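You operate a simulated robot arm through the tools that you are given. There is no shell and no other tool. Be economical: measure what you need, move in short steps, check, and stop when the job is done.

You run a simulated two-armed robot. Do the job below in one go: nothing can be reset, and whatever is moved stays where it is left.

## Task
Carry the grey radio to the white table, switch it on, tune to 2 and set volume max.

The check looks at the end state, three seconds after you hand in, the way a careful person would. Anything else that was tipped, shoved, dropped, spilled or broken makes it a failure.

## Robot
Two 7-joint arms with two-finger parallel grippers on one trunk, on a base that drives. Base frame: it is fixed to the floor where the robot stands at the start and does not move with it; the origin is under the middle of the robot, x ahead of it, y to its left, z up; the surface under the hand at the start is at about z = 750. Lengths are in mm, angles in degrees, forces in N, time in s.
The left shoulder is at the start at [50, 177, 1054], the right one opposite. With the tool pointing down near the work surface each hand reaches from about 220 to 700 mm from the robot's upright axis, wherever it stands, measured 20 degrees to its own side. Places, roughly: radio button [500, -100, 800]; top of the white table [600, 1300, 800]; tune knob [500, 0, 800]; volume knob [400, -200, 800]. Payload 3.43 kg a hand.
Tool frame (each hand has its own): the origin (TCP) lies between the finger pads and is the grasp point; the fingertips stand 34 mm ahead of it; z points along the fingers, y is the line along which they close. The gripper opens to 128 mm. The fingers are 24 mm wide and 12 mm thick; the gripper's body (48 by 130 mm) begins 96 mm behind the TCP.
Orientation is that of the tool frame in the base frame, as a unit quaternion [x, y, z, w]. With the fingers straight down and closing along the base's y, the tool's x points along the base's -x, its y along +y and its z along -z.

## Interface
- The arms move only by the tool nudge_tool. It takes "left_motion", "right_motion" or both (then of equal length, played together; a hand with none holds still); each is a list that holds one entry, the list of rows, each a list of 7 numbers: the turn, a rotation vector about the tool's x, y, z in rad, then the shift along the tool's x, y, z in mm, then the finger opening in mm, from 0 to 128. In form: [[[rx, ry, rz, tx, ty, tz, jaw], ...]]. A call has 1 to 20 rows; each row shifts and turns the commanded pose from where the row before left it, along the tool's axes as they then stand. A row lasts 0.2 s, in which the tool goes at most 50 mm and 8.6 degrees; a call with a longer step from one row to the next is refused whole, and so is a gripper value outside its range. Where a pose cannot be reached the arm comes as near as it can. A force on the tool above 40 N (or 10 N above the force at the start of the call, whichever is more), or a blocked arm, ends the call early, and 0.2 s more pass. The fingers move at their own pace (about 108 mm/s each) and stop on an object; they squeeze with about 28 N. The grip force told is the motor's: it shows also when the fingers shut on nothing. Time passes only in rows, and 0.2 s behind the last, so rows that do not move let the fingers close. It gives the time, the measured TCP pose, the force on the tool (base axes), the opening and the grip force at its end, in the units of the frame above (readings bear some noise), with the torque about the TCP (base axes, N m) and any sound that the robot's microphone picked up.
- Cameras (640 x 400 px; columns grow to the right, rows downward): "scene" is now at [160.1, -4.3, 1223.3]; the picture's right is [-0.06, -1.00, 0.00], its down [-0.52, 0.03, -0.86] and it looks along [0.85, -0.05, -0.52] (base axes); focal length 214 px, centre (320, 200). "left" rides on the left gripper at [76, 11, -160] in its tool frame; the picture's right is [-0.15, 0.99, 0.00], its down [-0.88, -0.13, -0.46] and it looks along [-0.45, -0.07, 0.89] (tool axes); focal length 234 px, centre (320, 200). "right" rides on the right gripper at [76, -11, -160] in its tool frame; the picture's right is [0.15, 0.99, 0.00], its down [-0.88, 0.13, -0.46] and it looks along [-0.45, 0.07, 0.89] (tool axes); focal length 234 px, centre (320, 200). There is no depth. A picture from a camera that has moved, and an enlarged one, comes with that camera's place and axes in the base frame and with its lens.
- get_image(camera): a new picture of that camera. It takes no simulated time.
- lift_body(by): slides the trunk up (or, below 0, down) by that many mm; the arms and the scene camera ride with it, the base frame stays. It gives what a move gives, with no picture.
- drive_base(legs): drives the robot by 1 to 6 legs, each [ahead, turn to the left] in mm and degrees, along the robot's own axes; the way and the turn of a leg run together, so that a leg with both is an arc; at most 1500 mm and 180 degrees a leg. The arms and the cameras ride along, it lands a little off, and it stops where it bumps. It gives what a move gives.
- head_to(pan, tilt): turns the head with the scene camera to pan (to the left, within 80 degrees either way) and tilt (down, from -29 to 69), counted from straight ahead of the robot. It gives what a move gives.
- zoom(camera, box): a new picture of the part [left, top, right, bottom] of that camera's present view, enlarged. It takes no simulated time.
- sign_off(): hands the job in; it is judged then, once.

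Go step by step. Nothing tells you exact positions but the pictures and the camera data: compare them with the known pose of the tool, close in by small moves and look again before you grip or let go. The budget is 120 turns and 92 pictures, counting those below and the enlarged ones. Unless the task says otherwise, let go and move clear before handing in, and close with one line.

The tools are called by a JSON object that holds its "api" and its "payload". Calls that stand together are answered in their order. nudge_tool: Moves the arms, as the interface text tells. Its arguments: {"type":"object","properties":{"left_motion":{"type":"array"},"right_motion":{"type":"array"}},"required":[]} The other tools are called the same way: lift_body (by) slides the trunk up or down; drive_base (legs) drives the base; head_to (pan, tilt) turns the head that bears the scene camera; get_image (camera) takes a picture; zoom (camera, box) takes an enlarged picture of a part of a camera's view; sign_off () hands the job in.

At the start:

```text
time: 0.0
left_position: [436.3, 62.0, 1072.3]
left_tcp_rot: [0.0, 1.0, 0.0, 0.0]
left_wrist_force: [0.2, -0.6, 0.4]
left_ft_torque: [-0.03, 0.02, -0.02]
left_width: 128.0
left_grip_force: 0.1
right_position: [472.2, -368.1, 1065.0]
right_tcp_rot: [0.0, 1.0, 0.001, 0.0]
right_wrist_force: [0.2, -0.1, 0.2]
right_ft_torque: [-0.02, 0.01, -0.02]
right_width: 128.0
right_grip_force: 0.1
trunk travel left (down, up): [-225.0, 176.0]
robot x, y, heading: [1.0, 2.0, -0.0]
head pan, tilt: [-3.5, 31.2]
```

scene: 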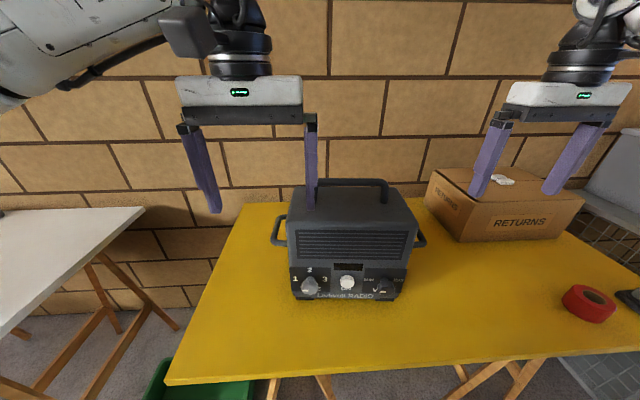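
right: 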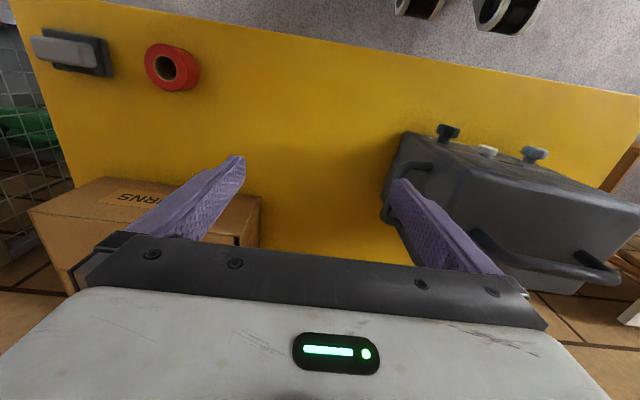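
left: 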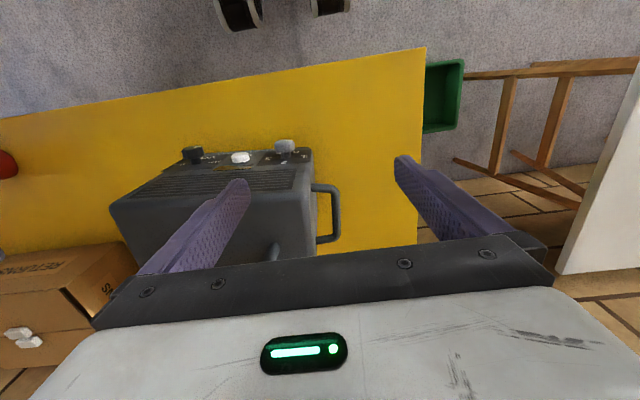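

I see the grey radio on the yellow table with a top handle, side handles, and a front panel facing me (tune knob left, white button in the middle, volume right). I'll look closer before touching anything.

{"api": "zoom", "payload": {"camera": "scene", "box": [260, 170, 440, 310]}}

{"api": "zoom", "payload": {"camera": "scene", "box": [280, 250, 410, 310]}}

{"api": "zoom", "payload": {"camera": "left", "box": [100, 120, 350, 270]}}

```text
2.86 times, centred on (350, 240) of scene
camera zoom: at [160.1, -4.3, 1223.3], right [-0.06, -1.0, 0.0], down [-0.52, 0.03, -0.86], along [0.85, -0.05, -0.52], focal length 613 px, centre (234, 86)
```

zoom: 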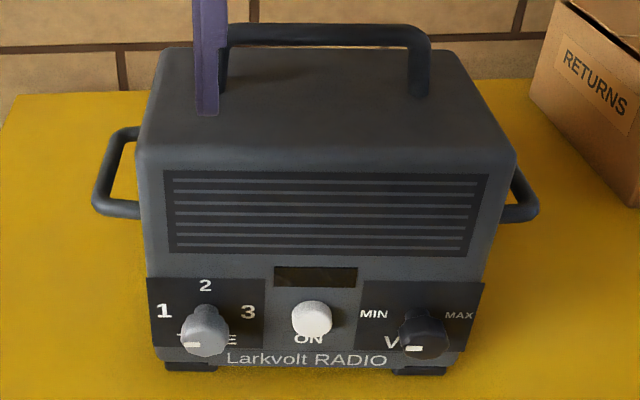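

```text
4.92 times, centred on (345, 280) of scene
camera zoom: at [160.1, -4.3, 1223.3], right [-0.06, -1.0, 0.0], down [-0.52, 0.03, -0.86], along [0.85, -0.05, -0.52], focal length 1056 px, centre (197, -194)
```

zoom: 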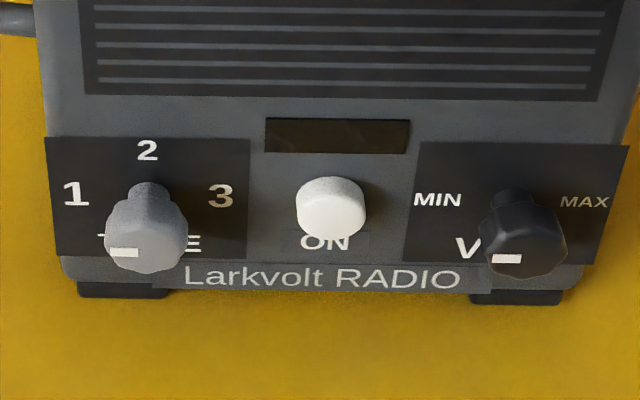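

```text
2.56 times, centred on (225, 195) of left
camera zoom: at [361.2, 74.8, 1233.4], right [0.15, 0.99, 0.0], down [0.88, -0.13, 0.46], along [0.45, -0.07, -0.89], focal length 600 px, centre (563, 213)
```

zoom: 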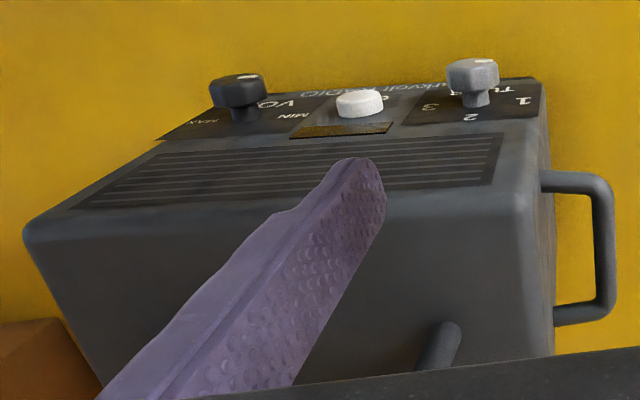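

The radio looks about 240 wide, 235 high, 140 deep, with the front at x≈470 and the top handle near (532,-92,1035). Next I look left to the white table and its surroundings.

{"api": "head_to", "payload": {"pan": 60, "tilt": 30}}

{"api": "get_image", "payload": {"camera": "scene"}}

{"api": "head_to", "payload": {"pan": 80, "tilt": 50}}

{"api": "get_image", "payload": {"camera": "scene"}}

{"api": "head_to", "payload": {"pan": 20, "tilt": 60}}

{"api": "get_image", "payload": {"camera": "scene"}}

```text
time: 1.3
left_position: [436.8, 61.6, 1072.7]
left_tcp_rot: [0.0, 1.0, 0.0, 0.0]
left_wrist_force: [0.3, -0.4, 0.3]
left_ft_torque: [0.0, 0.01, 0.0]
left_width: 128.0
left_grip_force: 0.0
right_position: [472.0, -368.0, 1065.0]
right_tcp_rot: [0.001, 1.0, 0.0, -0.001]
right_wrist_force: [-0.2, -0.5, -0.2]
right_ft_torque: [-0.03, -0.02, -0.02]
right_width: 127.9
right_grip_force: 0.1
trunk travel left (down, up): [-225.0, 176.0]
robot x, y, heading: [2.4, 0.7, -0.0]
head pan, tilt: [60.0, 30.0]
```

```text
85 pictures are left
camera scene: at [115.6, 79.5, 1225.2], right [0.87, -0.5, 0.0], down [-0.25, -0.43, -0.87], along [0.43, 0.75, -0.5], focal length 214 px, centre (320, 200)
```

scene: 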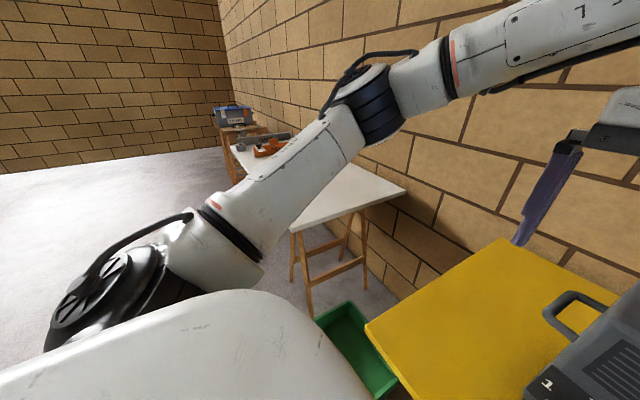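

```text
time: 2.2
left_position: [436.5, 61.6, 1074.1]
left_tcp_rot: [-0.001, 1.0, 0.0, -0.001]
left_wrist_force: [-0.3, 0.1, 0.6]
left_ft_torque: [0.02, -0.02, -0.02]
left_width: 127.8
left_grip_force: 0.0
right_position: [472.7, -367.1, 1063.1]
right_tcp_rot: [0.001, 1.0, 0.0, 0.0]
right_wrist_force: [0.9, -0.1, -0.6]
right_ft_torque: [0.01, -0.02, 0.01]
right_width: 127.9
right_grip_force: 0.1
trunk travel left (down, up): [-225.0, 176.0]
robot x, y, heading: [-0.6, 0.7, -0.0]
head pan, tilt: [80.0, 50.0]
```

```text
84 pictures are left
camera scene: at [83.7, 77.0, 1195.7], right [0.98, -0.17, 0.0], down [-0.13, -0.75, -0.64], along [0.11, 0.63, -0.77], focal length 214 px, centre (320, 200)
```

scene: 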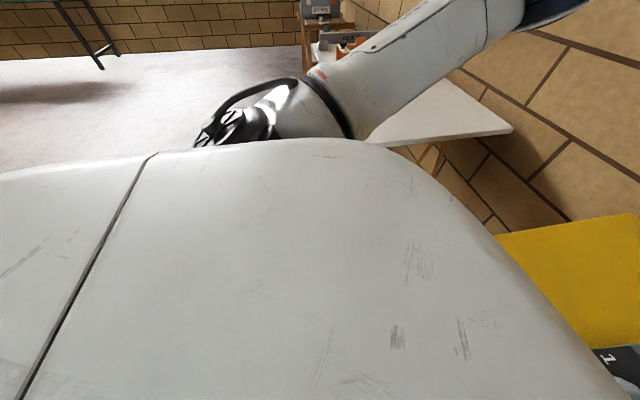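

```text
time: 3.5
left_position: [435.7, 61.7, 1073.6]
left_tcp_rot: [-0.001, 1.0, 0.0, 0.0]
left_wrist_force: [-0.4, 1.1, 0.2]
left_ft_torque: [-0.01, 0.01, 0.02]
left_width: 128.5
left_grip_force: 0.1
right_position: [471.8, -367.7, 1065.0]
right_tcp_rot: [0.001, 1.0, 0.0, 0.0]
right_wrist_force: [0.3, -0.5, -0.1]
right_ft_torque: [0.01, -0.01, -0.03]
right_width: 128.0
right_grip_force: 0.0
trunk travel left (down, up): [-225.0, 176.0]
robot x, y, heading: [-2.6, -1.8, 0.3]
head pan, tilt: [20.0, 60.0]
```

```text
83 pictures are left
camera scene: at [132.9, 24.1, 1183.1], right [0.34, -0.94, 0.0], down [-0.81, -0.3, -0.5], along [0.47, 0.17, -0.87], focal length 214 px, centre (320, 200)
```

scene: 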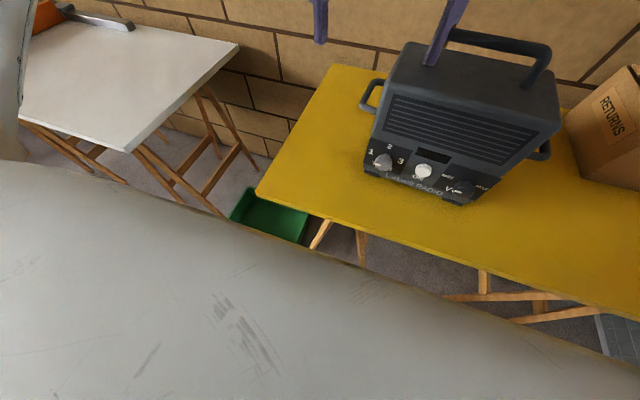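

The white table spans x≈310–940 and starts at y≈620, with tools only at its far end; nothing stands between. I'll back off a little for room to point a hand horizontally at the knobs and get a flatter view.

{"api": "drive_base", "payload": {"legs": [[-150, 0]]}}

{"api": "head_to", "payload": {"pan": -8, "tilt": 32}}

{"api": "zoom", "payload": {"camera": "scene", "box": [240, 120, 400, 220]}}

```text
time: 4.8
left_position: [290.2, 62.9, 1072.9]
left_tcp_rot: [0.0, 1.0, 0.001, 0.0]
left_wrist_force: [-0.4, -0.9, 0.3]
left_ft_torque: [0.01, -0.04, 0.01]
left_width: 128.1
left_grip_force: 0.0
right_position: [325.1, -366.7, 1064.5]
right_tcp_rot: [0.0, 1.0, 0.0, 0.001]
right_wrist_force: [-0.3, -0.1, 0.0]
right_ft_torque: [-0.02, 0.0, -0.02]
right_width: 128.1
right_grip_force: 0.0
trunk travel left (down, up): [-225.0, 176.0]
robot x, y, heading: [-146.1, 0.9, 0.3]
head pan, tilt: [20.0, 60.0]
```

```text
time: 5.8
left_position: [289.6, 63.3, 1073.1]
left_tcp_rot: [-0.001, 1.0, 0.0, 0.0]
left_wrist_force: [0.2, 0.2, -0.5]
left_ft_torque: [0.0, 0.01, -0.02]
left_width: 128.1
left_grip_force: 0.1
right_position: [328.3, -366.5, 1064.5]
right_tcp_rot: [-0.001, 1.0, -0.001, 0.0]
right_wrist_force: [0.3, -0.4, -0.1]
right_ft_torque: [0.0, 0.03, -0.02]
right_width: 127.9
right_grip_force: 0.0
trunk travel left (down, up): [-225.0, 176.0]
robot x, y, heading: [-148.4, 1.8, 0.3]
head pan, tilt: [-8.0, 32.0]
```

```text
4.00 times, centred on (320, 170) of scene
camera zoom: at [13.1, -11.1, 1222.0], right [-0.14, -0.99, 0.0], down [-0.53, 0.07, -0.85], along [0.84, -0.12, -0.53], focal length 858 px, centre (320, 320)
```

zoom: 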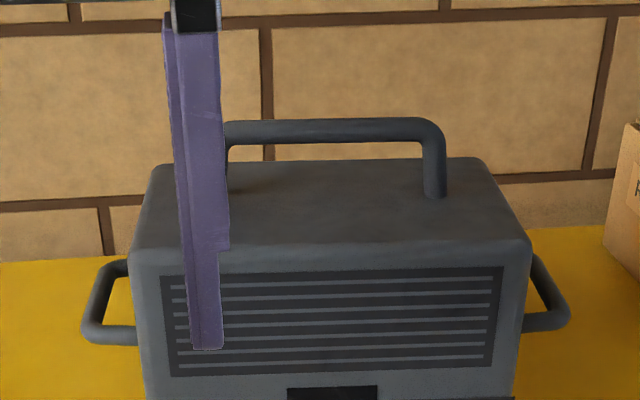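

The view needs to be lower on the panel; zooming there.

{"api": "zoom", "payload": {"camera": "scene", "box": [264, 198, 376, 268]}}

```text
5.71 times, centred on (320, 233) of scene
camera zoom: at [13.1, -11.1, 1222.0], right [-0.14, -0.99, 0.0], down [-0.53, 0.07, -0.85], along [0.84, -0.12, -0.53], focal length 1226 px, centre (320, 11)
```

zoom: 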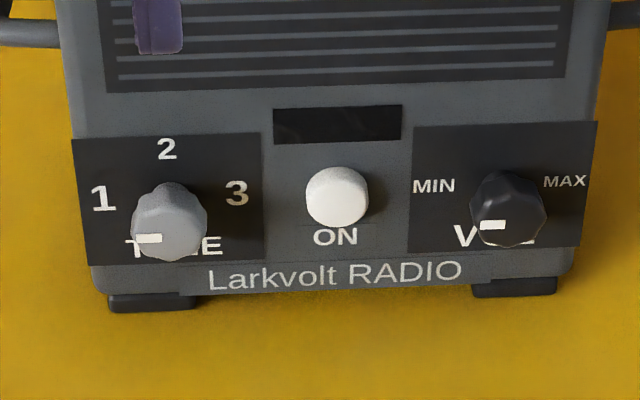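

The panel faces me turned about 5° to my left; the tune mark and volume mark both point left (so 1 and MIN), with knobs near (440,-4,838) and (432,-160,841) and the button at (450,-82,840). I'll turn the right hand to point forward, up high and clear.

{"api": "nudge_tool", "payload": {"right_motion": [[[0, -0.1428, 0, 0, 0, 0, 128], [0, -0.1428, 0, 0, 0, 0, 128], [0, -0.1428, 0, 0, 0, 0, 128], [0, -0.1428, 0, 0, 0, 0, 128], [0, -0.1428, 0, 0, 0, 0, 128], [0, -0.1428, 0, 0, 0, 0, 100], [0, -0.1428, 0, 0, 0, 0, 80], [0, -0.1428, 0, 0, 0, 0, 70], [0, -0.1428, 0, 0, 0, 0, 70], [0, -0.1428, 0, 0, 0, 0, 70], [0, -0.1428, 0, 0, 0, 0, 70], [0.087, 0, 0, 0, 0, 0, 70], [0, 0, 0, 0, 0, 0, 70]]]}}

{"api": "get_image", "payload": {"camera": "scene"}}

{"api": "get_image", "payload": {"camera": "right"}}

```text
time: 8.6
left_position: [290.9, 63.1, 1072.9]
left_tcp_rot: [-0.001, 1.0, 0.0, 0.0]
left_wrist_force: [0.1, -0.1, 0.2]
left_ft_torque: [0.03, -0.04, -0.03]
left_width: 128.0
left_grip_force: 0.0
right_position: [333.5, -378.1, 1066.6]
right_tcp_rot: [0.035, 0.733, -0.035, 0.679]
right_wrist_force: [0.5, -0.6, 0.9]
right_ft_torque: [0.02, -0.01, 0.0]
right_width: 70.0
right_grip_force: 0.0
right hand out of reach, approached as far as the arm can: row 11, 12
trunk travel left (down, up): [-225.0, 176.0]
robot x, y, heading: [-143.3, -0.9, 0.1]
head pan, tilt: [-8.0, 32.0]
```

```text
80 pictures are left
camera scene: at [13.0, -11.1, 1222.1], right [-0.14, -0.99, 0.0], down [-0.52, 0.07, -0.85], along [0.84, -0.12, -0.53], focal length 214 px, centre (320, 200)
```

scene: 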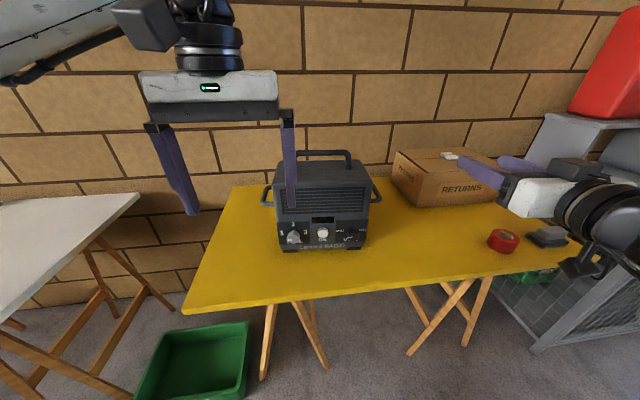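

```text
79 pictures are left
camera right: at [167.7, -373.2, 1002.9], right [0.09, 0.98, -0.15], down [-0.37, 0.17, 0.91], along [0.92, -0.02, 0.38], focal length 234 px, centre (320, 200)
```

right: 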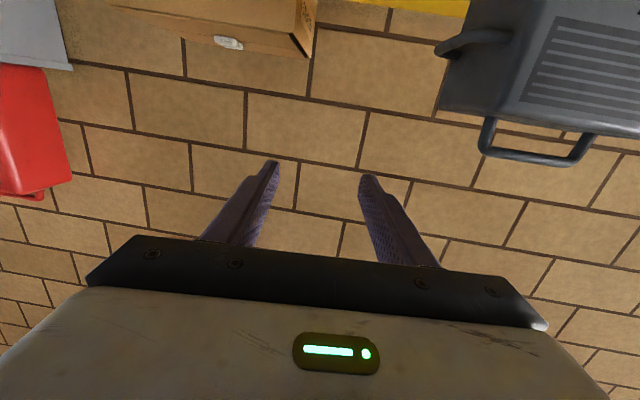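

Right hand is nearly horizontal. I'll lower it and bring it in front of the volume knob, still well short of the radio.

{"api": "nudge_tool", "payload": {"right_motion": [[[0, 0, 0, 40, 0, 0, 70], [0, 0, 0, 40, 0, 0, 70], [0, 0, 0, 40, 0, 0, 70], [0, 0, 0, 40, 0, 0, 70], [0, 0, 0, 30, 30, 0, 70], [0, 0, 0, 30, 30, 0, 70], [0, 0, 0, 0, 40, 0, 70], [0, 0, 0, 0, 40, 0, 70], [0, 0, 0, 0, 40, 0, 70], [0, 0, 0, 0, 30, 0, 70], [0, 0, 0, 0, 0, 0, 70]]]}}

{"api": "get_image", "payload": {"camera": "right"}}

{"api": "get_image", "payload": {"camera": "scene"}}

```text
time: 11.0
left_position: [290.2, 62.8, 1073.3]
left_tcp_rot: [-0.001, 1.0, 0.0, 0.0]
left_wrist_force: [-0.3, 0.2, 0.0]
left_ft_torque: [-0.01, 0.01, -0.01]
left_width: 128.0
left_grip_force: 0.0
right_position: [358.9, -302.5, 1073.6]
right_tcp_rot: [0.029, 0.734, -0.032, 0.678]
right_wrist_force: [0.4, -1.1, 1.0]
right_ft_torque: [-0.01, 0.01, 0.02]
right_width: 70.0
right_grip_force: 0.1
right hand out of reach, approached as far as the arm can: row 1, 2, 3, 4, 5, 6, 7, 8, 9, 10
trunk travel left (down, up): [-225.0, 176.0]
robot x, y, heading: [-147.0, -0.1, -0.1]
head pan, tilt: [-8.0, 32.0]
```

```text
78 pictures are left
camera right: at [193.6, -298.8, 1011.6], right [0.07, 0.99, -0.15], down [-0.37, 0.17, 0.91], along [0.93, -0.01, 0.38], focal length 234 px, centre (320, 200)
```

right: 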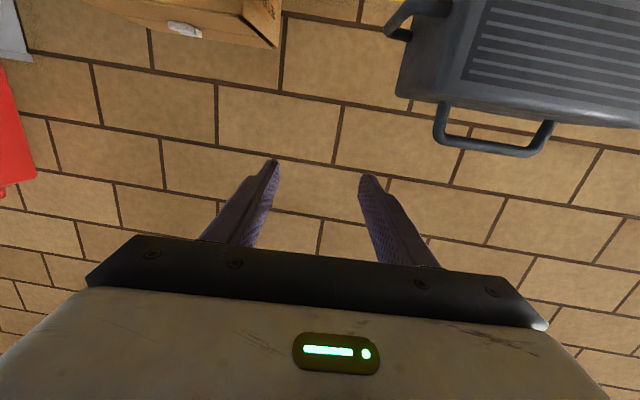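

```text
77 pictures are left
camera scene: at [13.1, -11.1, 1222.0], right [-0.14, -0.99, 0.0], down [-0.52, 0.07, -0.85], along [0.84, -0.12, -0.53], focal length 214 px, centre (320, 200)
```

scene: 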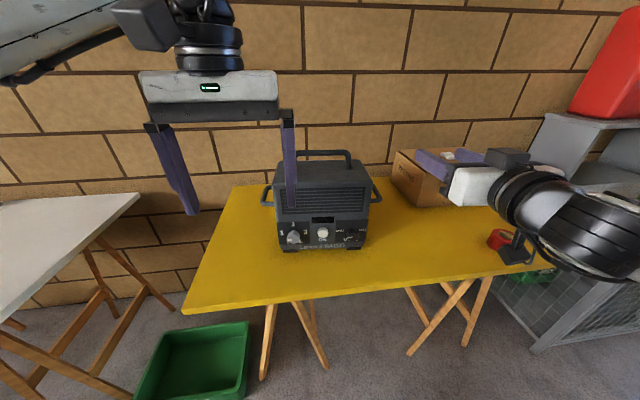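

The wrist limit stops the hand from going down while horizontal, but the trunk can lower it by 225. I'll bring the command back up first, then lower the trunk in part.

{"api": "nudge_tool", "payload": {"right_motion": [[[0, 0, 0, -45, 0, 0, 70], [0, 0, 0, -45, 0, 0, 70], [0, 0, 0, -45, 0, 0, 70], [0, 0, 0, -45, 0, 0, 70], [0, 0, 0, -40, 0, 0, 70], [0, 0, 0, 0, 0, 0, 70]]]}}

{"api": "lift_body", "payload": {"by": -220}}

{"api": "get_image", "payload": {"camera": "scene"}}

{"api": "get_image", "payload": {"camera": "right"}}

```text
time: 12.4
left_position: [289.5, 63.2, 1073.6]
left_tcp_rot: [0.0, 1.0, 0.0, -0.001]
left_wrist_force: [-0.3, 0.1, -0.4]
left_ft_torque: [0.01, -0.02, -0.02]
left_width: 127.9
left_grip_force: 0.0
right_position: [377.5, -302.1, 1291.7]
right_tcp_rot: [0.036, 0.734, -0.036, 0.678]
right_wrist_force: [0.3, -0.1, 0.2]
right_ft_torque: [0.02, 0.0, 0.03]
right_width: 70.3
right_grip_force: 0.0
trunk travel left (down, up): [-225.0, 176.0]
robot x, y, heading: [-147.3, -3.7, -0.1]
head pan, tilt: [-8.0, 32.0]
```

```text
time: 14.7
left_position: [290.5, 63.0, 853.7]
left_tcp_rot: [0.0, 1.0, 0.0, 0.0]
left_wrist_force: [0.4, -0.1, -0.3]
left_ft_torque: [-0.03, 0.0, -0.03]
left_width: 128.1
left_grip_force: 0.0
right_position: [377.0, -301.8, 1071.0]
right_tcp_rot: [0.035, 0.733, -0.035, 0.678]
right_wrist_force: [-0.5, -0.1, 0.1]
right_ft_torque: [0.04, -0.04, 0.02]
right_width: 70.0
right_grip_force: 0.2
trunk travel left (down, up): [-5.0, 396.0]
robot x, y, heading: [-146.9, -0.5, 0.0]
head pan, tilt: [-8.0, 32.0]
```

```text
76 pictures are left
camera scene: at [13.0, -11.1, 1002.1], right [-0.14, -0.99, 0.0], down [-0.52, 0.07, -0.85], along [0.84, -0.12, -0.53], focal length 214 px, centre (320, 200)
```

scene: 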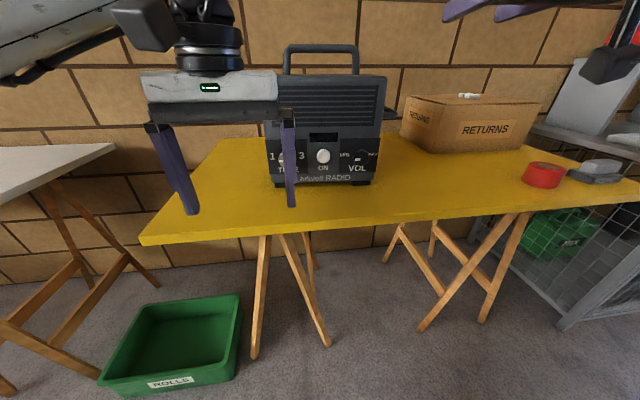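

```text
75 pictures are left
camera right: at [212.2, -297.5, 1008.4], right [0.09, 0.98, -0.15], down [-0.37, 0.17, 0.91], along [0.92, -0.02, 0.38], focal length 234 px, centre (320, 200)
```

right: 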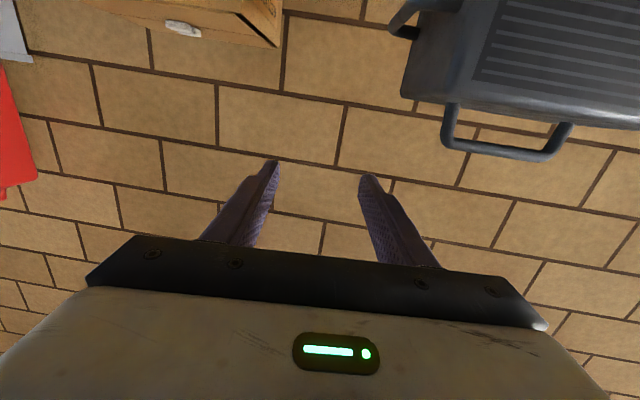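

The commands re-anchor at the reached pose, good. I'll move the left hand aside, bring the right hand down in front of the volume knob, and zoom on the panel.

{"api": "nudge_tool", "payload": {"left_motion": [[[0, 0, 0, 0, 40, 0, 128], [0, 0, 0, 0, 40, 0, 128], [0, 0, 0, 0, 40, 0, 128], [0, 0, 0, 0, 40, 0, 128], [0, 0, 0, 0, 0, 0, 128], [0, 0, 0, 0, 0, 0, 128], [0, 0, 0, 0, 0, 0, 128]]], "right_motion": [[[0, 0, 0, 40, 0, 0, 70], [0, 0, 0, 40, 0, 0, 70], [0, 0, 0, 40, 0, 0, 70], [0, 0, 0, 40, 0, 0, 70], [0, 0, 0, 40, 0, 0, 70], [0, 0, 0, 25, 0, 0, 70], [0, 0, 0, 0, 0, 0, 70]]]}}

{"api": "zoom", "payload": {"camera": "scene", "box": [260, 120, 388, 200]}}

{"api": "get_image", "payload": {"camera": "right"}}

```text
time: 16.3
left_position: [292.4, 223.1, 855.3]
left_tcp_rot: [-0.002, 1.0, 0.0, 0.001]
left_wrist_force: [0.6, 0.5, 0.2]
left_ft_torque: [-0.01, 0.01, -0.02]
left_width: 128.2
left_grip_force: 0.1
right_position: [358.8, -303.7, 853.8]
right_tcp_rot: [0.035, 0.735, -0.034, 0.676]
right_wrist_force: [0.0, 0.0, 1.1]
right_ft_torque: [0.0, 0.04, -0.01]
right_width: 70.0
right_grip_force: 0.1
right hand out of reach, approached as far as the arm can: row 6
trunk travel left (down, up): [-5.0, 396.0]
robot x, y, heading: [-147.3, 0.3, 0.1]
head pan, tilt: [-8.0, 32.0]
```

```text
5.00 times, centred on (324, 160) of scene
camera zoom: at [13.1, -11.2, 1002.1], right [-0.14, -0.99, 0.0], down [-0.52, 0.07, -0.85], along [0.84, -0.12, -0.53], focal length 1072 px, centre (300, 400)
```

zoom: 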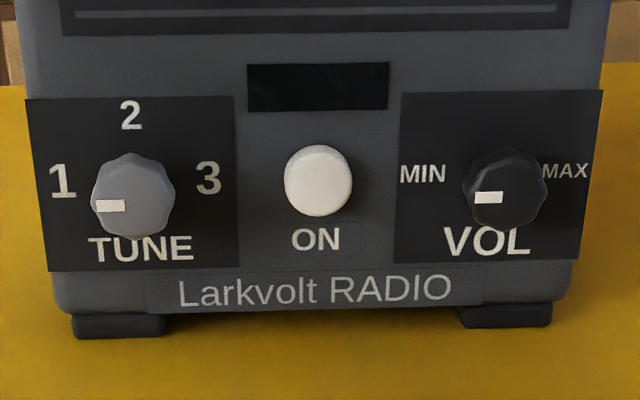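

```text
73 pictures are left
camera right: at [193.1, -299.0, 791.2], right [0.08, 0.99, -0.15], down [-0.37, 0.17, 0.92], along [0.93, -0.02, 0.37], focal length 234 px, centre (320, 200)
```

right: 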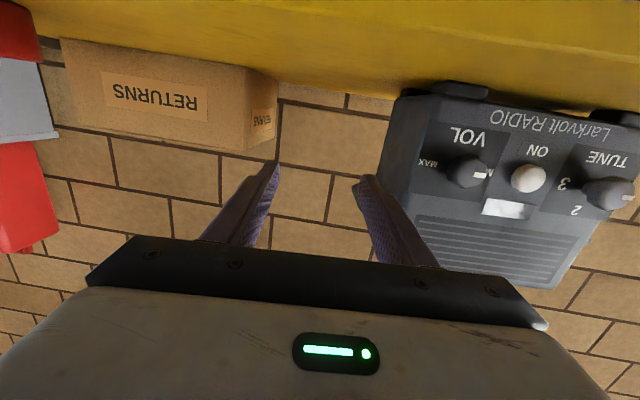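

Now the panel is clear: marks point left at 1 and MIN, with 2 straight up (+90° clockwise) and MAX right (+180°). Triangulated knob faces: tune (448,-2,835), volume (437,-161,834), button (457,-82,834). I move the right hand sideways in front of the volume knob.

{"api": "lift_body", "payload": {"by": -5}}

{"api": "nudge_tool", "payload": {"right_motion": [[[0, 0, 0, 0, 40, 0, 70], [0, 0, 0, 0, 40, 0, 70], [0, 0, 0, 0, 40, 0, 70], [0, 0, 0, 0, 22, 0, 70], [0, 0, 0, 0, 0, 15, 70], [0, 0, 0, 15, 0, 0, 70], [0, 0, 0, 0, 0, 0, 70]]]}}

{"api": "get_image", "payload": {"camera": "right"}}

```text
time: 16.8
left_position: [293.0, 223.9, 851.1]
left_tcp_rot: [-0.001, 1.0, 0.0, 0.0]
left_wrist_force: [0.5, -0.3, -0.2]
left_ft_torque: [-0.01, -0.02, 0.03]
left_width: 127.8
left_grip_force: 0.2
right_position: [360.1, -302.4, 848.6]
right_tcp_rot: [0.034, 0.735, -0.034, 0.676]
right_wrist_force: [0.0, 0.3, 0.6]
right_ft_torque: [-0.02, -0.03, 0.01]
right_width: 69.9
right_grip_force: 0.1
trunk travel left (down, up): [0.0, 401.0]
robot x, y, heading: [-147.6, -1.4, 0.0]
head pan, tilt: [-8.0, 32.0]
```

```text
time: 18.4
left_position: [292.1, 222.8, 849.2]
left_tcp_rot: [-0.001, 1.0, 0.0, 0.0]
left_wrist_force: [0.1, 0.4, 0.5]
left_ft_torque: [0.0, -0.03, -0.01]
left_width: 128.1
left_grip_force: 0.1
right_position: [386.0, -162.7, 831.7]
right_tcp_rot: [0.035, 0.735, -0.034, 0.676]
right_wrist_force: [-0.6, 0.5, 0.0]
right_ft_torque: [-0.01, 0.01, 0.0]
right_width: 70.1
right_grip_force: 0.0
right hand out of reach, approached as far as the arm can: row 1
trunk travel left (down, up): [0.0, 401.0]
robot x, y, heading: [-145.9, 0.6, 0.3]
head pan, tilt: [-8.0, 32.0]
```

```text
72 pictures are left
camera right: at [220.3, -158.0, 770.5], right [0.08, 0.99, -0.15], down [-0.37, 0.17, 0.92], along [0.93, -0.02, 0.37], focal length 234 px, centre (320, 200)
```

right: 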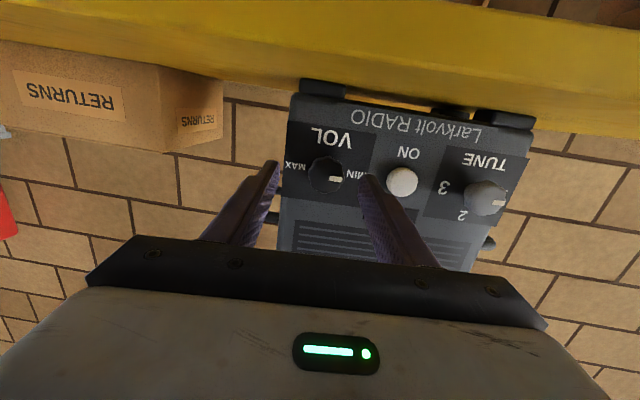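

The hand reaches level with the knob now. I correct the pitch and roll the hand −90° so that a 180° turn fits in one go.

{"api": "nudge_tool", "payload": {"right_motion": [[[0, -0.08, 0, 0, 0, 0, 70], [0, 0, -0.143, 0, 0, 0, 70], [0, 0, -0.143, 0, 0, 0, 70], [0, 0, -0.143, 0, 0, 0, 70], [0, 0, -0.143, 0, 0, 0, 70], [0, 0, -0.143, 0, 0, 0, 70], [0, 0, -0.143, 0, 0, 0, 70], [0, 0, -0.143, 0, 0, 0, 70], [0, 0, -0.143, 0, 0, 0, 70], [0, 0, -0.143, 0, 0, 0, 70], [0, 0, -0.143, 0, 0, 0, 70], [0, 0, -0.143, 0, 0, 0, 70], [0, 0, 0, 0, 0, 0, 70]]]}}

{"api": "get_image", "payload": {"camera": "right"}}

{"api": "get_image", "payload": {"camera": "scene"}}

```text
time: 21.2
left_position: [293.3, 223.3, 850.2]
left_tcp_rot: [-0.002, 1.0, 0.0, 0.0]
left_wrist_force: [0.1, -0.5, -0.3]
left_ft_torque: [0.01, 0.01, -0.03]
left_width: 128.2
left_grip_force: 0.1
right_position: [386.9, -164.7, 829.0]
right_tcp_rot: [0.478, -0.523, 0.524, -0.473]
right_wrist_force: [-0.2, -0.9, 0.1]
right_ft_torque: [0.01, 0.03, -0.03]
right_width: 70.0
right_grip_force: 0.0
trunk travel left (down, up): [0.0, 401.0]
robot x, y, heading: [-143.5, -1.6, 0.2]
head pan, tilt: [-8.0, 32.0]
```

```text
71 pictures are left
camera right: at [220.4, -224.0, 843.5], right [-0.02, -0.15, -0.99], down [-0.37, 0.92, -0.13], along [0.93, 0.36, -0.07], focal length 234 px, centre (320, 200)
```

right: 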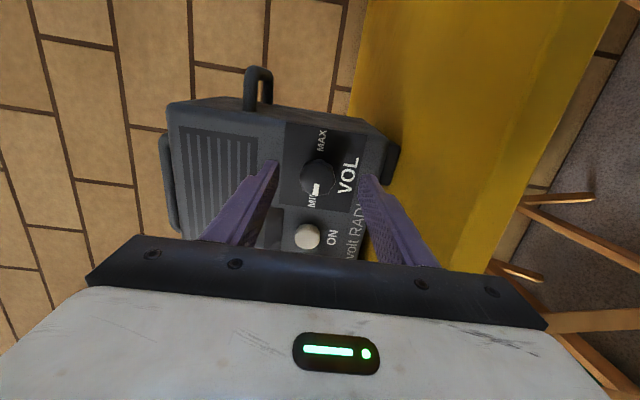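

```text
70 pictures are left
camera scene: at [13.1, -11.2, 997.1], right [-0.14, -0.99, 0.0], down [-0.52, 0.07, -0.85], along [0.84, -0.12, -0.53], focal length 214 px, centre (320, 200)
```

scene: 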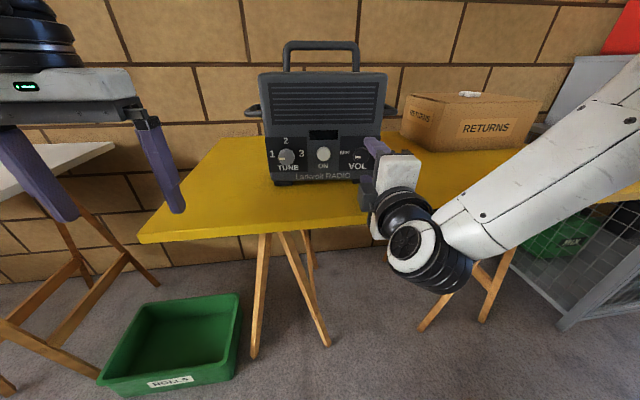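

The hand is aligned, closing vertically. Shifting 8 mm left and 5 mm up, then 34 mm forward to straddle the volume knob.

{"api": "nudge_tool", "payload": {"right_motion": [[[0, 0, 0, -8, -5.5, 0, 70], [0, 0, 0, 0, 0, 12, 70], [0, 0, 0, 0, 0, 12, 70], [0, 0, 0, 0, 0, 10, 70], [0, 0, 0, 0, 0, 0, 70]]]}}

{"api": "get_image", "payload": {"camera": "right"}}

{"api": "zoom", "payload": {"camera": "scene", "box": [300, 110, 428, 190]}}

```text
time: 22.4
left_position: [293.6, 223.7, 849.8]
left_tcp_rot: [0.0, 1.0, 0.0, 0.0]
left_wrist_force: [-0.4, -0.1, 0.1]
left_ft_torque: [0.0, 0.0, -0.02]
left_width: 128.2
left_grip_force: 0.1
right_position: [421.1, -157.4, 837.0]
right_tcp_rot: [0.478, -0.523, 0.524, -0.472]
right_wrist_force: [-0.1, -0.5, -0.8]
right_ft_torque: [-0.01, 0.04, 0.01]
right_width: 70.1
right_grip_force: 0.1
trunk travel left (down, up): [0.0, 401.0]
robot x, y, heading: [-148.2, 1.5, 0.3]
head pan, tilt: [-8.0, 32.0]
```

```text
69 pictures are left
camera right: at [254.9, -217.4, 849.2], right [-0.02, -0.15, -0.99], down [-0.37, 0.92, -0.13], along [0.93, 0.36, -0.07], focal length 234 px, centre (320, 200)
```

right: 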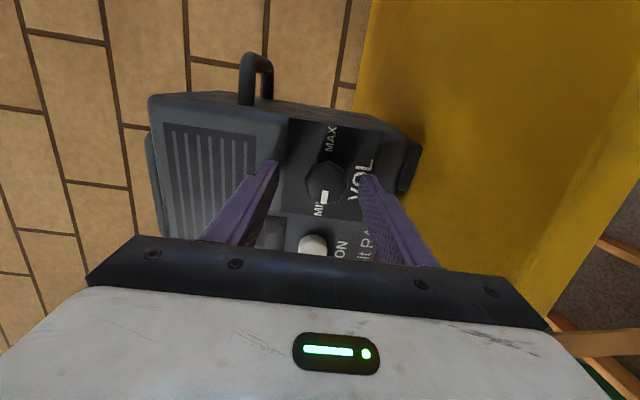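

```text
5.00 times, centred on (364, 150) of scene
camera zoom: at [13.1, -11.2, 997.1], right [-0.14, -0.99, 0.0], down [-0.52, 0.07, -0.85], along [0.84, -0.12, -0.53], focal length 1072 px, centre (100, 450)
```

zoom: 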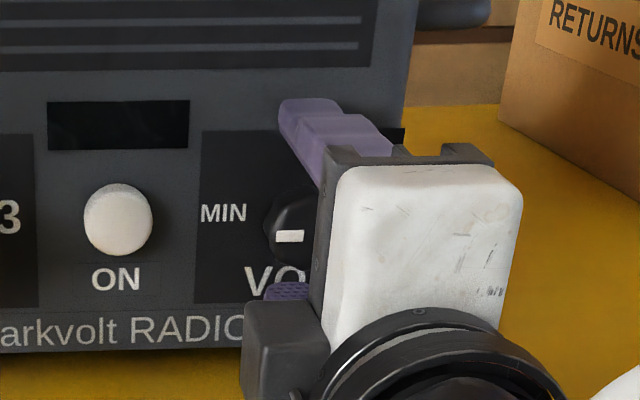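

The knob sits centred between the fingers with about 18 mm overlap. Closing on it.

{"api": "nudge_tool", "payload": {"right_motion": [[[0, 0, 0, 0, 0, 0, 45], [0, 0, 0, 0, 0, 0, 30], [0, 0, 0, 0, 0, 0, 20], [0, 0, 0, 0, 0, 0, 20]]]}}

{"api": "get_image", "payload": {"camera": "right"}}

```text
time: 23.4
left_position: [293.9, 222.9, 849.2]
left_tcp_rot: [0.0, 1.0, 0.0, -0.001]
left_wrist_force: [-0.2, 0.4, 0.6]
left_ft_torque: [0.02, 0.02, 0.01]
left_width: 128.2
left_grip_force: 0.0
right_position: [422.0, -157.2, 835.4]
right_tcp_rot: [-0.479, 0.523, -0.523, 0.473]
right_wrist_force: [2.5, 2.3, 0.5]
right_ft_torque: [0.11, 0.51, 0.01]
right_width: 33.6
right_grip_force: 28.6
trunk travel left (down, up): [0.0, 401.0]
robot x, y, heading: [-145.2, 1.8, -0.1]
head pan, tilt: [-8.0, 32.0]
```

```text
67 pictures are left
camera right: at [255.3, -217.4, 848.1], right [-0.02, -0.15, -0.99], down [-0.37, 0.92, -0.13], along [0.93, 0.36, -0.08], focal length 234 px, centre (320, 200)
```

right: 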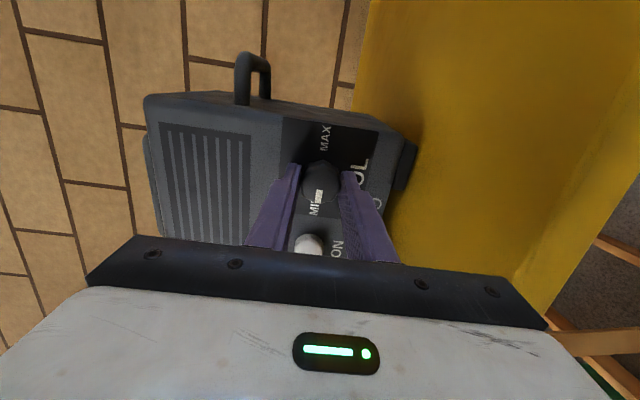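

Gripped at 33.6 mm. Turning clockwise (positive about the tool's z) by about 40° first to see that the knob follows.

{"api": "nudge_tool", "payload": {"right_motion": [[[0, 0, 0.12, 0, 0, 0, 15], [0, 0, 0.12, 0, 0, 0, 15], [0, 0, 0.12, 0, 0, 0, 15], [0, 0, 0.12, 0, 0, 0, 15], [0, 0, 0.12, 0, 0, 0, 15], [0, 0, 0.12, 0, 0, 0, 15]]]}}

{"api": "get_image", "payload": {"camera": "right"}}

```text
time: 24.8
left_position: [292.8, 222.3, 850.2]
left_tcp_rot: [-0.001, 1.0, 0.0, 0.0]
left_wrist_force: [0.0, -0.5, 0.3]
left_ft_torque: [-0.02, 0.04, -0.01]
left_width: 128.1
left_grip_force: 0.1
right_position: [421.2, -159.5, 837.5]
right_tcp_rot: [-0.262, 0.659, -0.322, 0.627]
right_wrist_force: [-3.7, -1.1, -0.9]
right_ft_torque: [0.04, 0.65, 0.2]
right_width: 33.3
right_grip_force: 28.2
trunk travel left (down, up): [0.0, 401.0]
robot x, y, heading: [-148.3, -0.9, 0.1]
head pan, tilt: [-8.0, 32.0]
```

```text
66 pictures are left
camera right: at [256.2, -207.7, 796.2], right [0.05, 0.54, -0.84], down [-0.38, 0.79, 0.48], along [0.92, 0.29, 0.24], focal length 234 px, centre (320, 200)
```

right: 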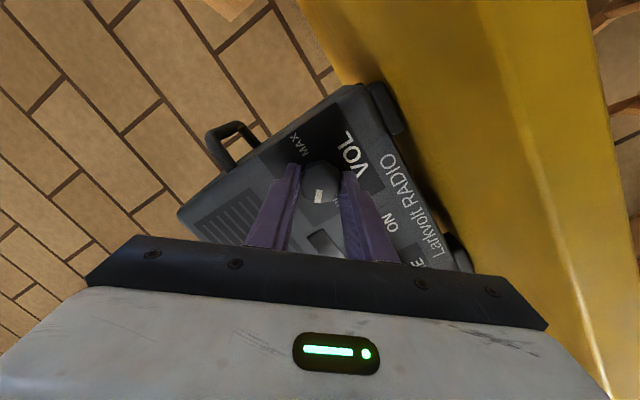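

The knob follows the hand (the mark keeps its place in the gripper view) and the radio stays put. Continuing the turn.

{"api": "nudge_tool", "payload": {"right_motion": [[[0, 0, 0.14, 0, 0, 0, 15], [0, 0, 0.14, 0, 0, 0, 15], [0, 0, 0.14, 0, 0, 0, 15], [0, 0, 0.14, 0, 0, 0, 15], [0, 0, 0.14, 0, 0, 0, 15], [0, 0, 0.14, 0, 0, 0, 15], [0, 0, 0.14, 0, 0, 0, 15], [0, 0, 0.14, 0, 0, 0, 15], [0, 0, 0.14, 0, 0, 0, 15], [0, 0, 0.14, 0, 0, 0, 15]]]}}

{"api": "nudge_tool", "payload": {"right_motion": [[[0, 0, 0.14, 0, 0, 0, 15], [0, 0, 0.14, 0, 0, 0, 15], [0, 0, 0.14, 0, 0, 0, 15], [0, 0, 0.14, 0, 0, 0, 15], [0, 0, 0.14, 0, 0, 0, 15], [0, 0, 0.14, 0, 0, 0, 15], [0, 0, 0.14, 0, 0, 0, 15]]]}}

{"api": "get_image", "payload": {"camera": "right"}}

{"api": "get_image", "payload": {"camera": "scene"}}

```text
time: 27.0
left_position: [293.7, 222.2, 850.6]
left_tcp_rot: [-0.001, 1.0, 0.0, 0.0]
left_wrist_force: [-0.3, -0.1, -0.4]
left_ft_torque: [-0.01, -0.01, 0.0]
left_width: 128.0
left_grip_force: 0.0
right_position: [421.3, -159.3, 836.5]
right_tcp_rot: [0.224, 0.672, 0.157, 0.688]
right_wrist_force: [-2.7, -4.0, 0.7]
right_ft_torque: [0.05, 0.52, -0.07]
right_width: 33.1
right_grip_force: 27.9
trunk travel left (down, up): [0.0, 401.0]
robot x, y, heading: [-147.0, -1.4, 0.3]
head pan, tilt: [-8.0, 32.0]
```

```text
time: 28.6
left_position: [293.7, 223.6, 850.1]
left_tcp_rot: [-0.001, 1.0, 0.0, 0.0]
left_wrist_force: [0.3, -0.2, -1.0]
left_ft_torque: [0.0, -0.03, 0.0]
left_width: 128.2
left_grip_force: 0.0
right_position: [421.4, -158.5, 836.9]
right_tcp_rot: [0.514, 0.488, 0.463, 0.533]
right_wrist_force: [-3.7, -2.2, -7.3]
right_ft_torque: [0.06, 0.63, 0.23]
right_width: 33.5
right_grip_force: 28.4
trunk travel left (down, up): [0.0, 401.0]
robot x, y, heading: [-146.1, 2.2, 0.1]
head pan, tilt: [-8.0, 32.0]
```

```text
65 pictures are left
camera right: at [269.8, -68.8, 823.9], right [0.02, 0.19, 0.98], down [-0.54, -0.83, 0.17], along [0.84, -0.53, 0.08], focal length 234 px, centre (320, 200)
```

right: 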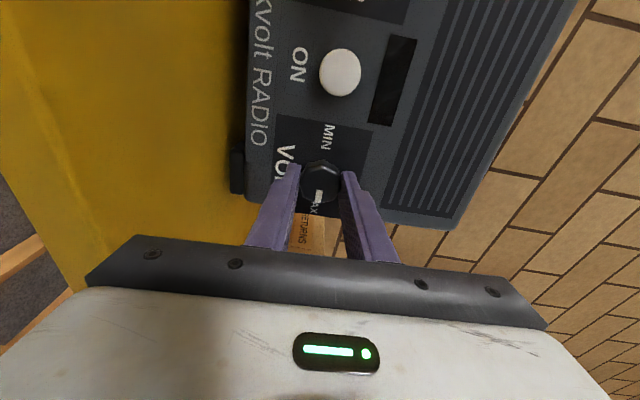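

```text
64 pictures are left
camera scene: at [13.3, -11.5, 997.0], right [-0.14, -0.99, 0.0], down [-0.53, 0.07, -0.85], along [0.84, -0.12, -0.53], focal length 214 px, centre (320, 200)
```

scene: 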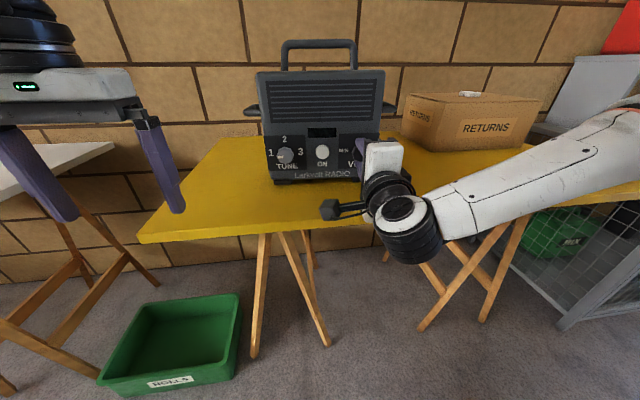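

Turned about 179° with the mark at MAX. I nudge slightly further to feel for the end stop.

{"api": "nudge_tool", "payload": {"right_motion": [[[0, 0, 0.06, 0, 0, 0, 15], [0, 0, 0.06, 0, 0, 0, 15], [0, 0, 0, 0, 0, 0, 15]]]}}

{"api": "zoom", "payload": {"camera": "right", "box": [240, 100, 400, 260]}}

```text
time: 29.4
left_position: [293.6, 223.4, 850.1]
left_tcp_rot: [-0.001, 1.0, 0.0, -0.001]
left_wrist_force: [0.0, 0.0, 0.1]
left_ft_torque: [-0.03, 0.03, -0.03]
left_width: 128.0
left_grip_force: 0.0
right_position: [422.4, -160.2, 836.4]
right_tcp_rot: [0.542, 0.456, 0.494, 0.504]
right_wrist_force: [-2.1, -2.7, -7.0]
right_ft_torque: [-0.2, 0.56, -0.33]
right_width: 33.5
right_grip_force: 27.8
trunk travel left (down, up): [0.0, 401.0]
robot x, y, heading: [-146.3, 3.4, 0.2]
head pan, tilt: [-8.0, 32.0]
```

```text
2.50 times, centred on (320, 180) of right
camera zoom: at [271.1, -68.0, 832.5], right [0.01, 0.07, 1.0], down [-0.54, -0.84, 0.07], along [0.84, -0.54, 0.03], focal length 585 px, centre (320, 250)
```

zoom: 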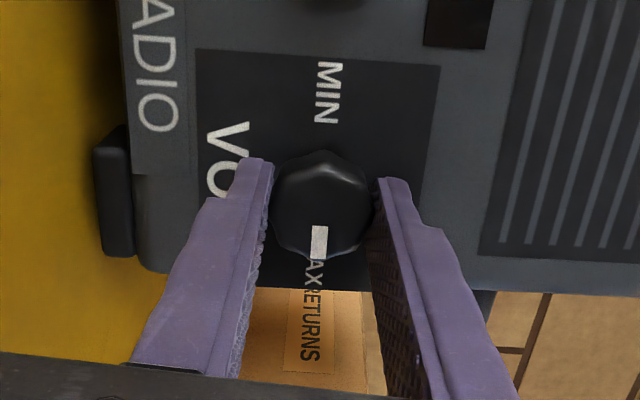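

Torque rose against the turn and the mark sits at MAX, so it is at its stop. Releasing, backing off, rolling back and moving in front of the ON button with fingers closed.

{"api": "nudge_tool", "payload": {"right_motion": [[[0, 0, 0, 0, 0, 0, 50], [0, 0, 0, 0, 0, 0, 70], [0, 0, 0, 0, 0, -15, 70], [0, 0, 0, 0, 0, -20, 70], [0, 0, 0, 0, 0, -15, 70], [0, 0, -0.141, 0, 0, 0, 70], [0, 0, -0.141, 0, 0, 0, 70], [0, 0, -0.141, 0, 0, 0, 70], [0, 0, -0.141, 0, 0, 0, 70], [0, 0, -0.141, 0, 0, 0, 70], [0, 0, -0.141, 0, 0, 0, 40], [0, 0, -0.141, 0, 0, 0, 20], [0, 0, -0.141, 0, 0, 0, 0], [0, 0, -0.141, 0, 0, 0, 0], [0, 0, -0.141, 0, 0, 0, 0], [0, 0, -0.141, 0, 0, 0, 0], [0, 0, -0.141, 0, 0, 0, 0], [0, 0, 0, 0, 40, 0, 0], [0, 0, 0, 0, 39, 0, 0], [0, 0, 0, 0, 0, 0, 0]]]}}

{"api": "zoom", "payload": {"camera": "scene", "box": [250, 110, 410, 210]}}

{"api": "get_image", "payload": {"camera": "right"}}

```text
time: 33.6
left_position: [293.8, 222.1, 849.7]
left_tcp_rot: [-0.001, 1.0, -0.001, -0.001]
left_wrist_force: [0.0, 0.5, 0.4]
left_ft_torque: [-0.01, 0.0, 0.02]
left_width: 127.9
left_grip_force: 0.0
right_position: [378.8, -74.1, 833.3]
right_tcp_rot: [0.017, 0.708, -0.05, 0.704]
right_wrist_force: [0.1, 0.2, 0.2]
right_ft_torque: [-0.01, 0.01, -0.01]
right_width: 0.0
right_grip_force: 28.2
trunk travel left (down, up): [0.0, 401.0]
robot x, y, heading: [-142.8, -3.2, 0.1]
head pan, tilt: [-8.0, 32.0]
```

```text
4.00 times, centred on (330, 160) of scene
camera zoom: at [13.1, -11.1, 997.1], right [-0.14, -0.99, 0.0], down [-0.52, 0.07, -0.85], along [0.84, -0.12, -0.53], focal length 858 px, centre (280, 360)
```

zoom: 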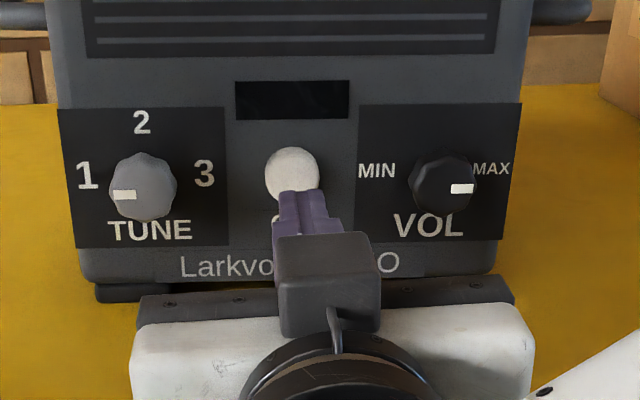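

```text
61 pictures are left
camera right: at [216.9, -74.2, 759.2], right [0.09, 0.98, -0.19], down [-0.43, 0.22, 0.88], along [0.9, 0.0, 0.44], focal length 234 px, centre (320, 200)
```

right: 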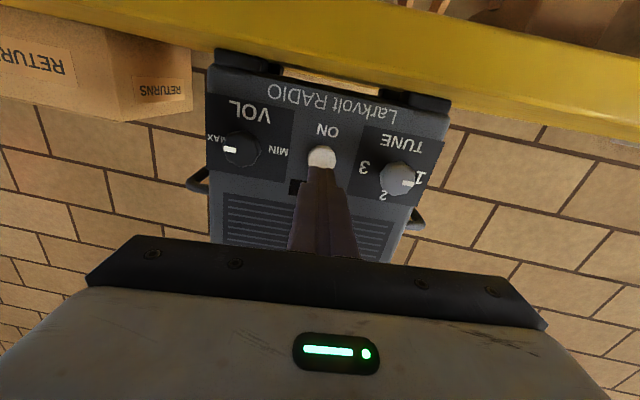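

Volume shows MAX. The closed fingertips are in line with the button; advancing 40 mm and then in small steps.

{"api": "nudge_tool", "payload": {"right_motion": [[[0, 0, 0, 0, 0, 15, 0], [0, 0, 0, 0, 0, 15, 0], [0, 0, 0, 0, 0, 8, 0], [0, 0, 0, 0, 0, 2, 0], [0, 0, 0, 0, 0, 2, 0], [0, 0, 0, 0, 0, 2, 0]]]}}

{"api": "zoom", "payload": {"camera": "scene", "box": [250, 110, 410, 210]}}

```text
time: 35.0
left_position: [291.7, 224.1, 850.8]
left_tcp_rot: [0.0, 1.0, 0.001, 0.0]
left_wrist_force: [0.1, -0.1, 0.1]
left_ft_torque: [-0.02, 0.04, -0.02]
left_width: 127.8
left_grip_force: 0.1
right_position: [423.6, -79.1, 832.5]
right_tcp_rot: [0.017, 0.708, -0.051, 0.704]
right_wrist_force: [-1.2, 0.9, -0.6]
right_ft_torque: [-0.01, 0.03, -0.01]
right_width: 0.2
right_grip_force: 28.1
trunk travel left (down, up): [0.0, 401.0]
robot x, y, heading: [-143.2, -1.3, 0.1]
head pan, tilt: [-8.0, 32.0]
heard: click
```

```text
4.00 times, centred on (330, 160) of scene
camera zoom: at [13.0, -11.1, 997.1], right [-0.14, -0.99, 0.0], down [-0.52, 0.07, -0.85], along [0.84, -0.12, -0.53], focal length 858 px, centre (280, 360)
```

zoom: 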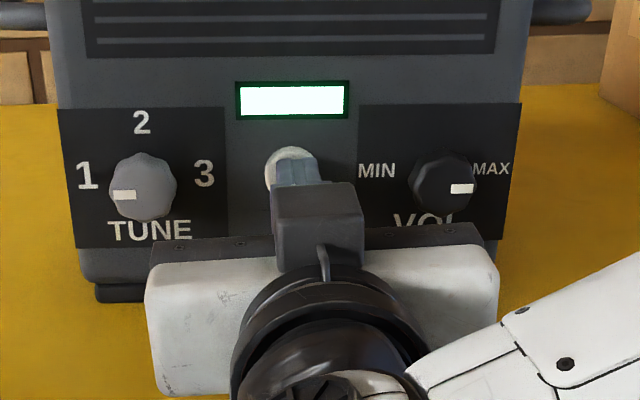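

A click, and the display is lit: the radio is on. Backing off and moving in front of the tune knob.

{"api": "nudge_tool", "payload": {"right_motion": [[[0, 0, 0, 0, 0, -15, 0], [0, 0, 0, 0, 0, -15, 0], [0, 0, 0, 0, 0, -15, 30], [0, 0, 0, -3, 40, 0, 70], [0, 0, 0, 0, 39, 0, 70], [0, 0, 0, 0, 0, 0, 70]]]}}

{"api": "get_image", "payload": {"camera": "right"}}

{"api": "zoom", "payload": {"camera": "scene", "box": [250, 110, 410, 210]}}

```text
time: 36.4
left_position: [293.6, 224.0, 849.9]
left_tcp_rot: [-0.001, 1.0, -0.001, 0.0]
left_wrist_force: [-0.7, 0.3, -0.4]
left_ft_torque: [-0.03, 0.0, 0.01]
left_width: 127.9
left_grip_force: 0.0
right_position: [384.8, 2.2, 832.3]
right_tcp_rot: [0.016, 0.709, -0.051, 0.704]
right_wrist_force: [-0.4, 0.2, -0.1]
right_ft_torque: [0.03, -0.01, -0.05]
right_width: 70.0
right_grip_force: 0.0
trunk travel left (down, up): [0.0, 401.0]
robot x, y, heading: [-148.6, -0.3, 0.3]
head pan, tilt: [-8.0, 32.0]
```

```text
59 pictures are left
camera right: at [225.5, 2.9, 757.2], right [0.09, 0.98, -0.19], down [-0.43, 0.22, 0.88], along [0.9, 0.0, 0.44], focal length 234 px, centre (320, 200)
```

right: 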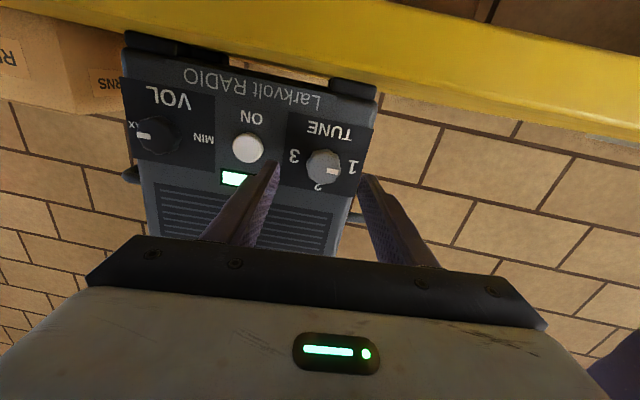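

```text
4.00 times, centred on (330, 160) of scene
camera zoom: at [13.1, -11.1, 997.1], right [-0.14, -0.99, 0.0], down [-0.52, 0.07, -0.85], along [0.84, -0.12, -0.53], focal length 858 px, centre (280, 360)
```

zoom: 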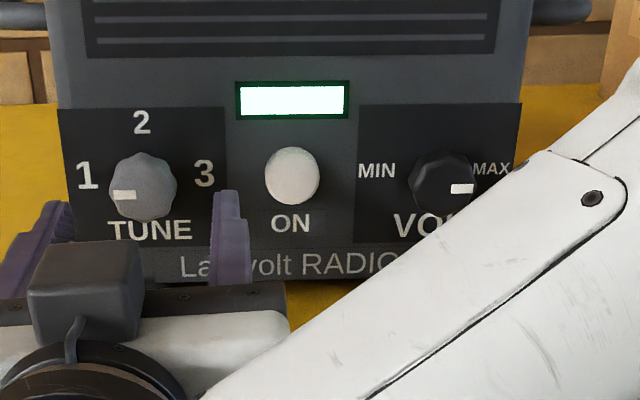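

Tune knob is nearly centred. Small correction and 47 mm forward, then close.

{"api": "nudge_tool", "payload": {"right_motion": [[[0, 0, 0, -1, 3, 0, 70], [0, 0, 0, 0, 0, 16, 70], [0, 0, 0, 0, 0, 16, 70], [0, 0, 0, 0, 0, 15, 70], [0, 0, 0, 0, 0, 0, 70]]]}}

{"api": "get_image", "payload": {"camera": "right"}}

```text
time: 37.6
left_position: [293.1, 222.0, 849.9]
left_tcp_rot: [0.0, 1.0, -0.001, -0.001]
left_wrist_force: [-0.4, 0.0, 0.5]
left_ft_torque: [-0.01, -0.02, 0.03]
left_width: 128.1
left_grip_force: 0.0
right_position: [432.1, 1.9, 833.5]
right_tcp_rot: [0.017, 0.708, -0.051, 0.704]
right_wrist_force: [0.5, -0.7, 0.4]
right_ft_torque: [0.0, -0.01, 0.0]
right_width: 70.1
right_grip_force: 0.0
trunk travel left (down, up): [0.0, 401.0]
robot x, y, heading: [-148.4, 0.8, -0.0]
head pan, tilt: [-8.0, 32.0]
```

```text
57 pictures are left
camera right: at [272.5, 3.0, 759.4], right [0.09, 0.98, -0.19], down [-0.43, 0.22, 0.87], along [0.9, 0.0, 0.44], focal length 234 px, centre (320, 200)
```

right: 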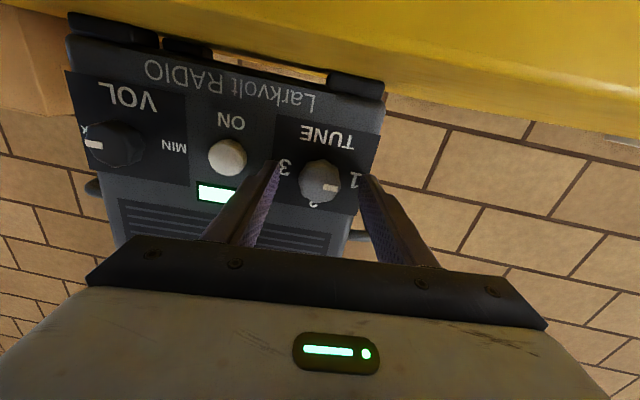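

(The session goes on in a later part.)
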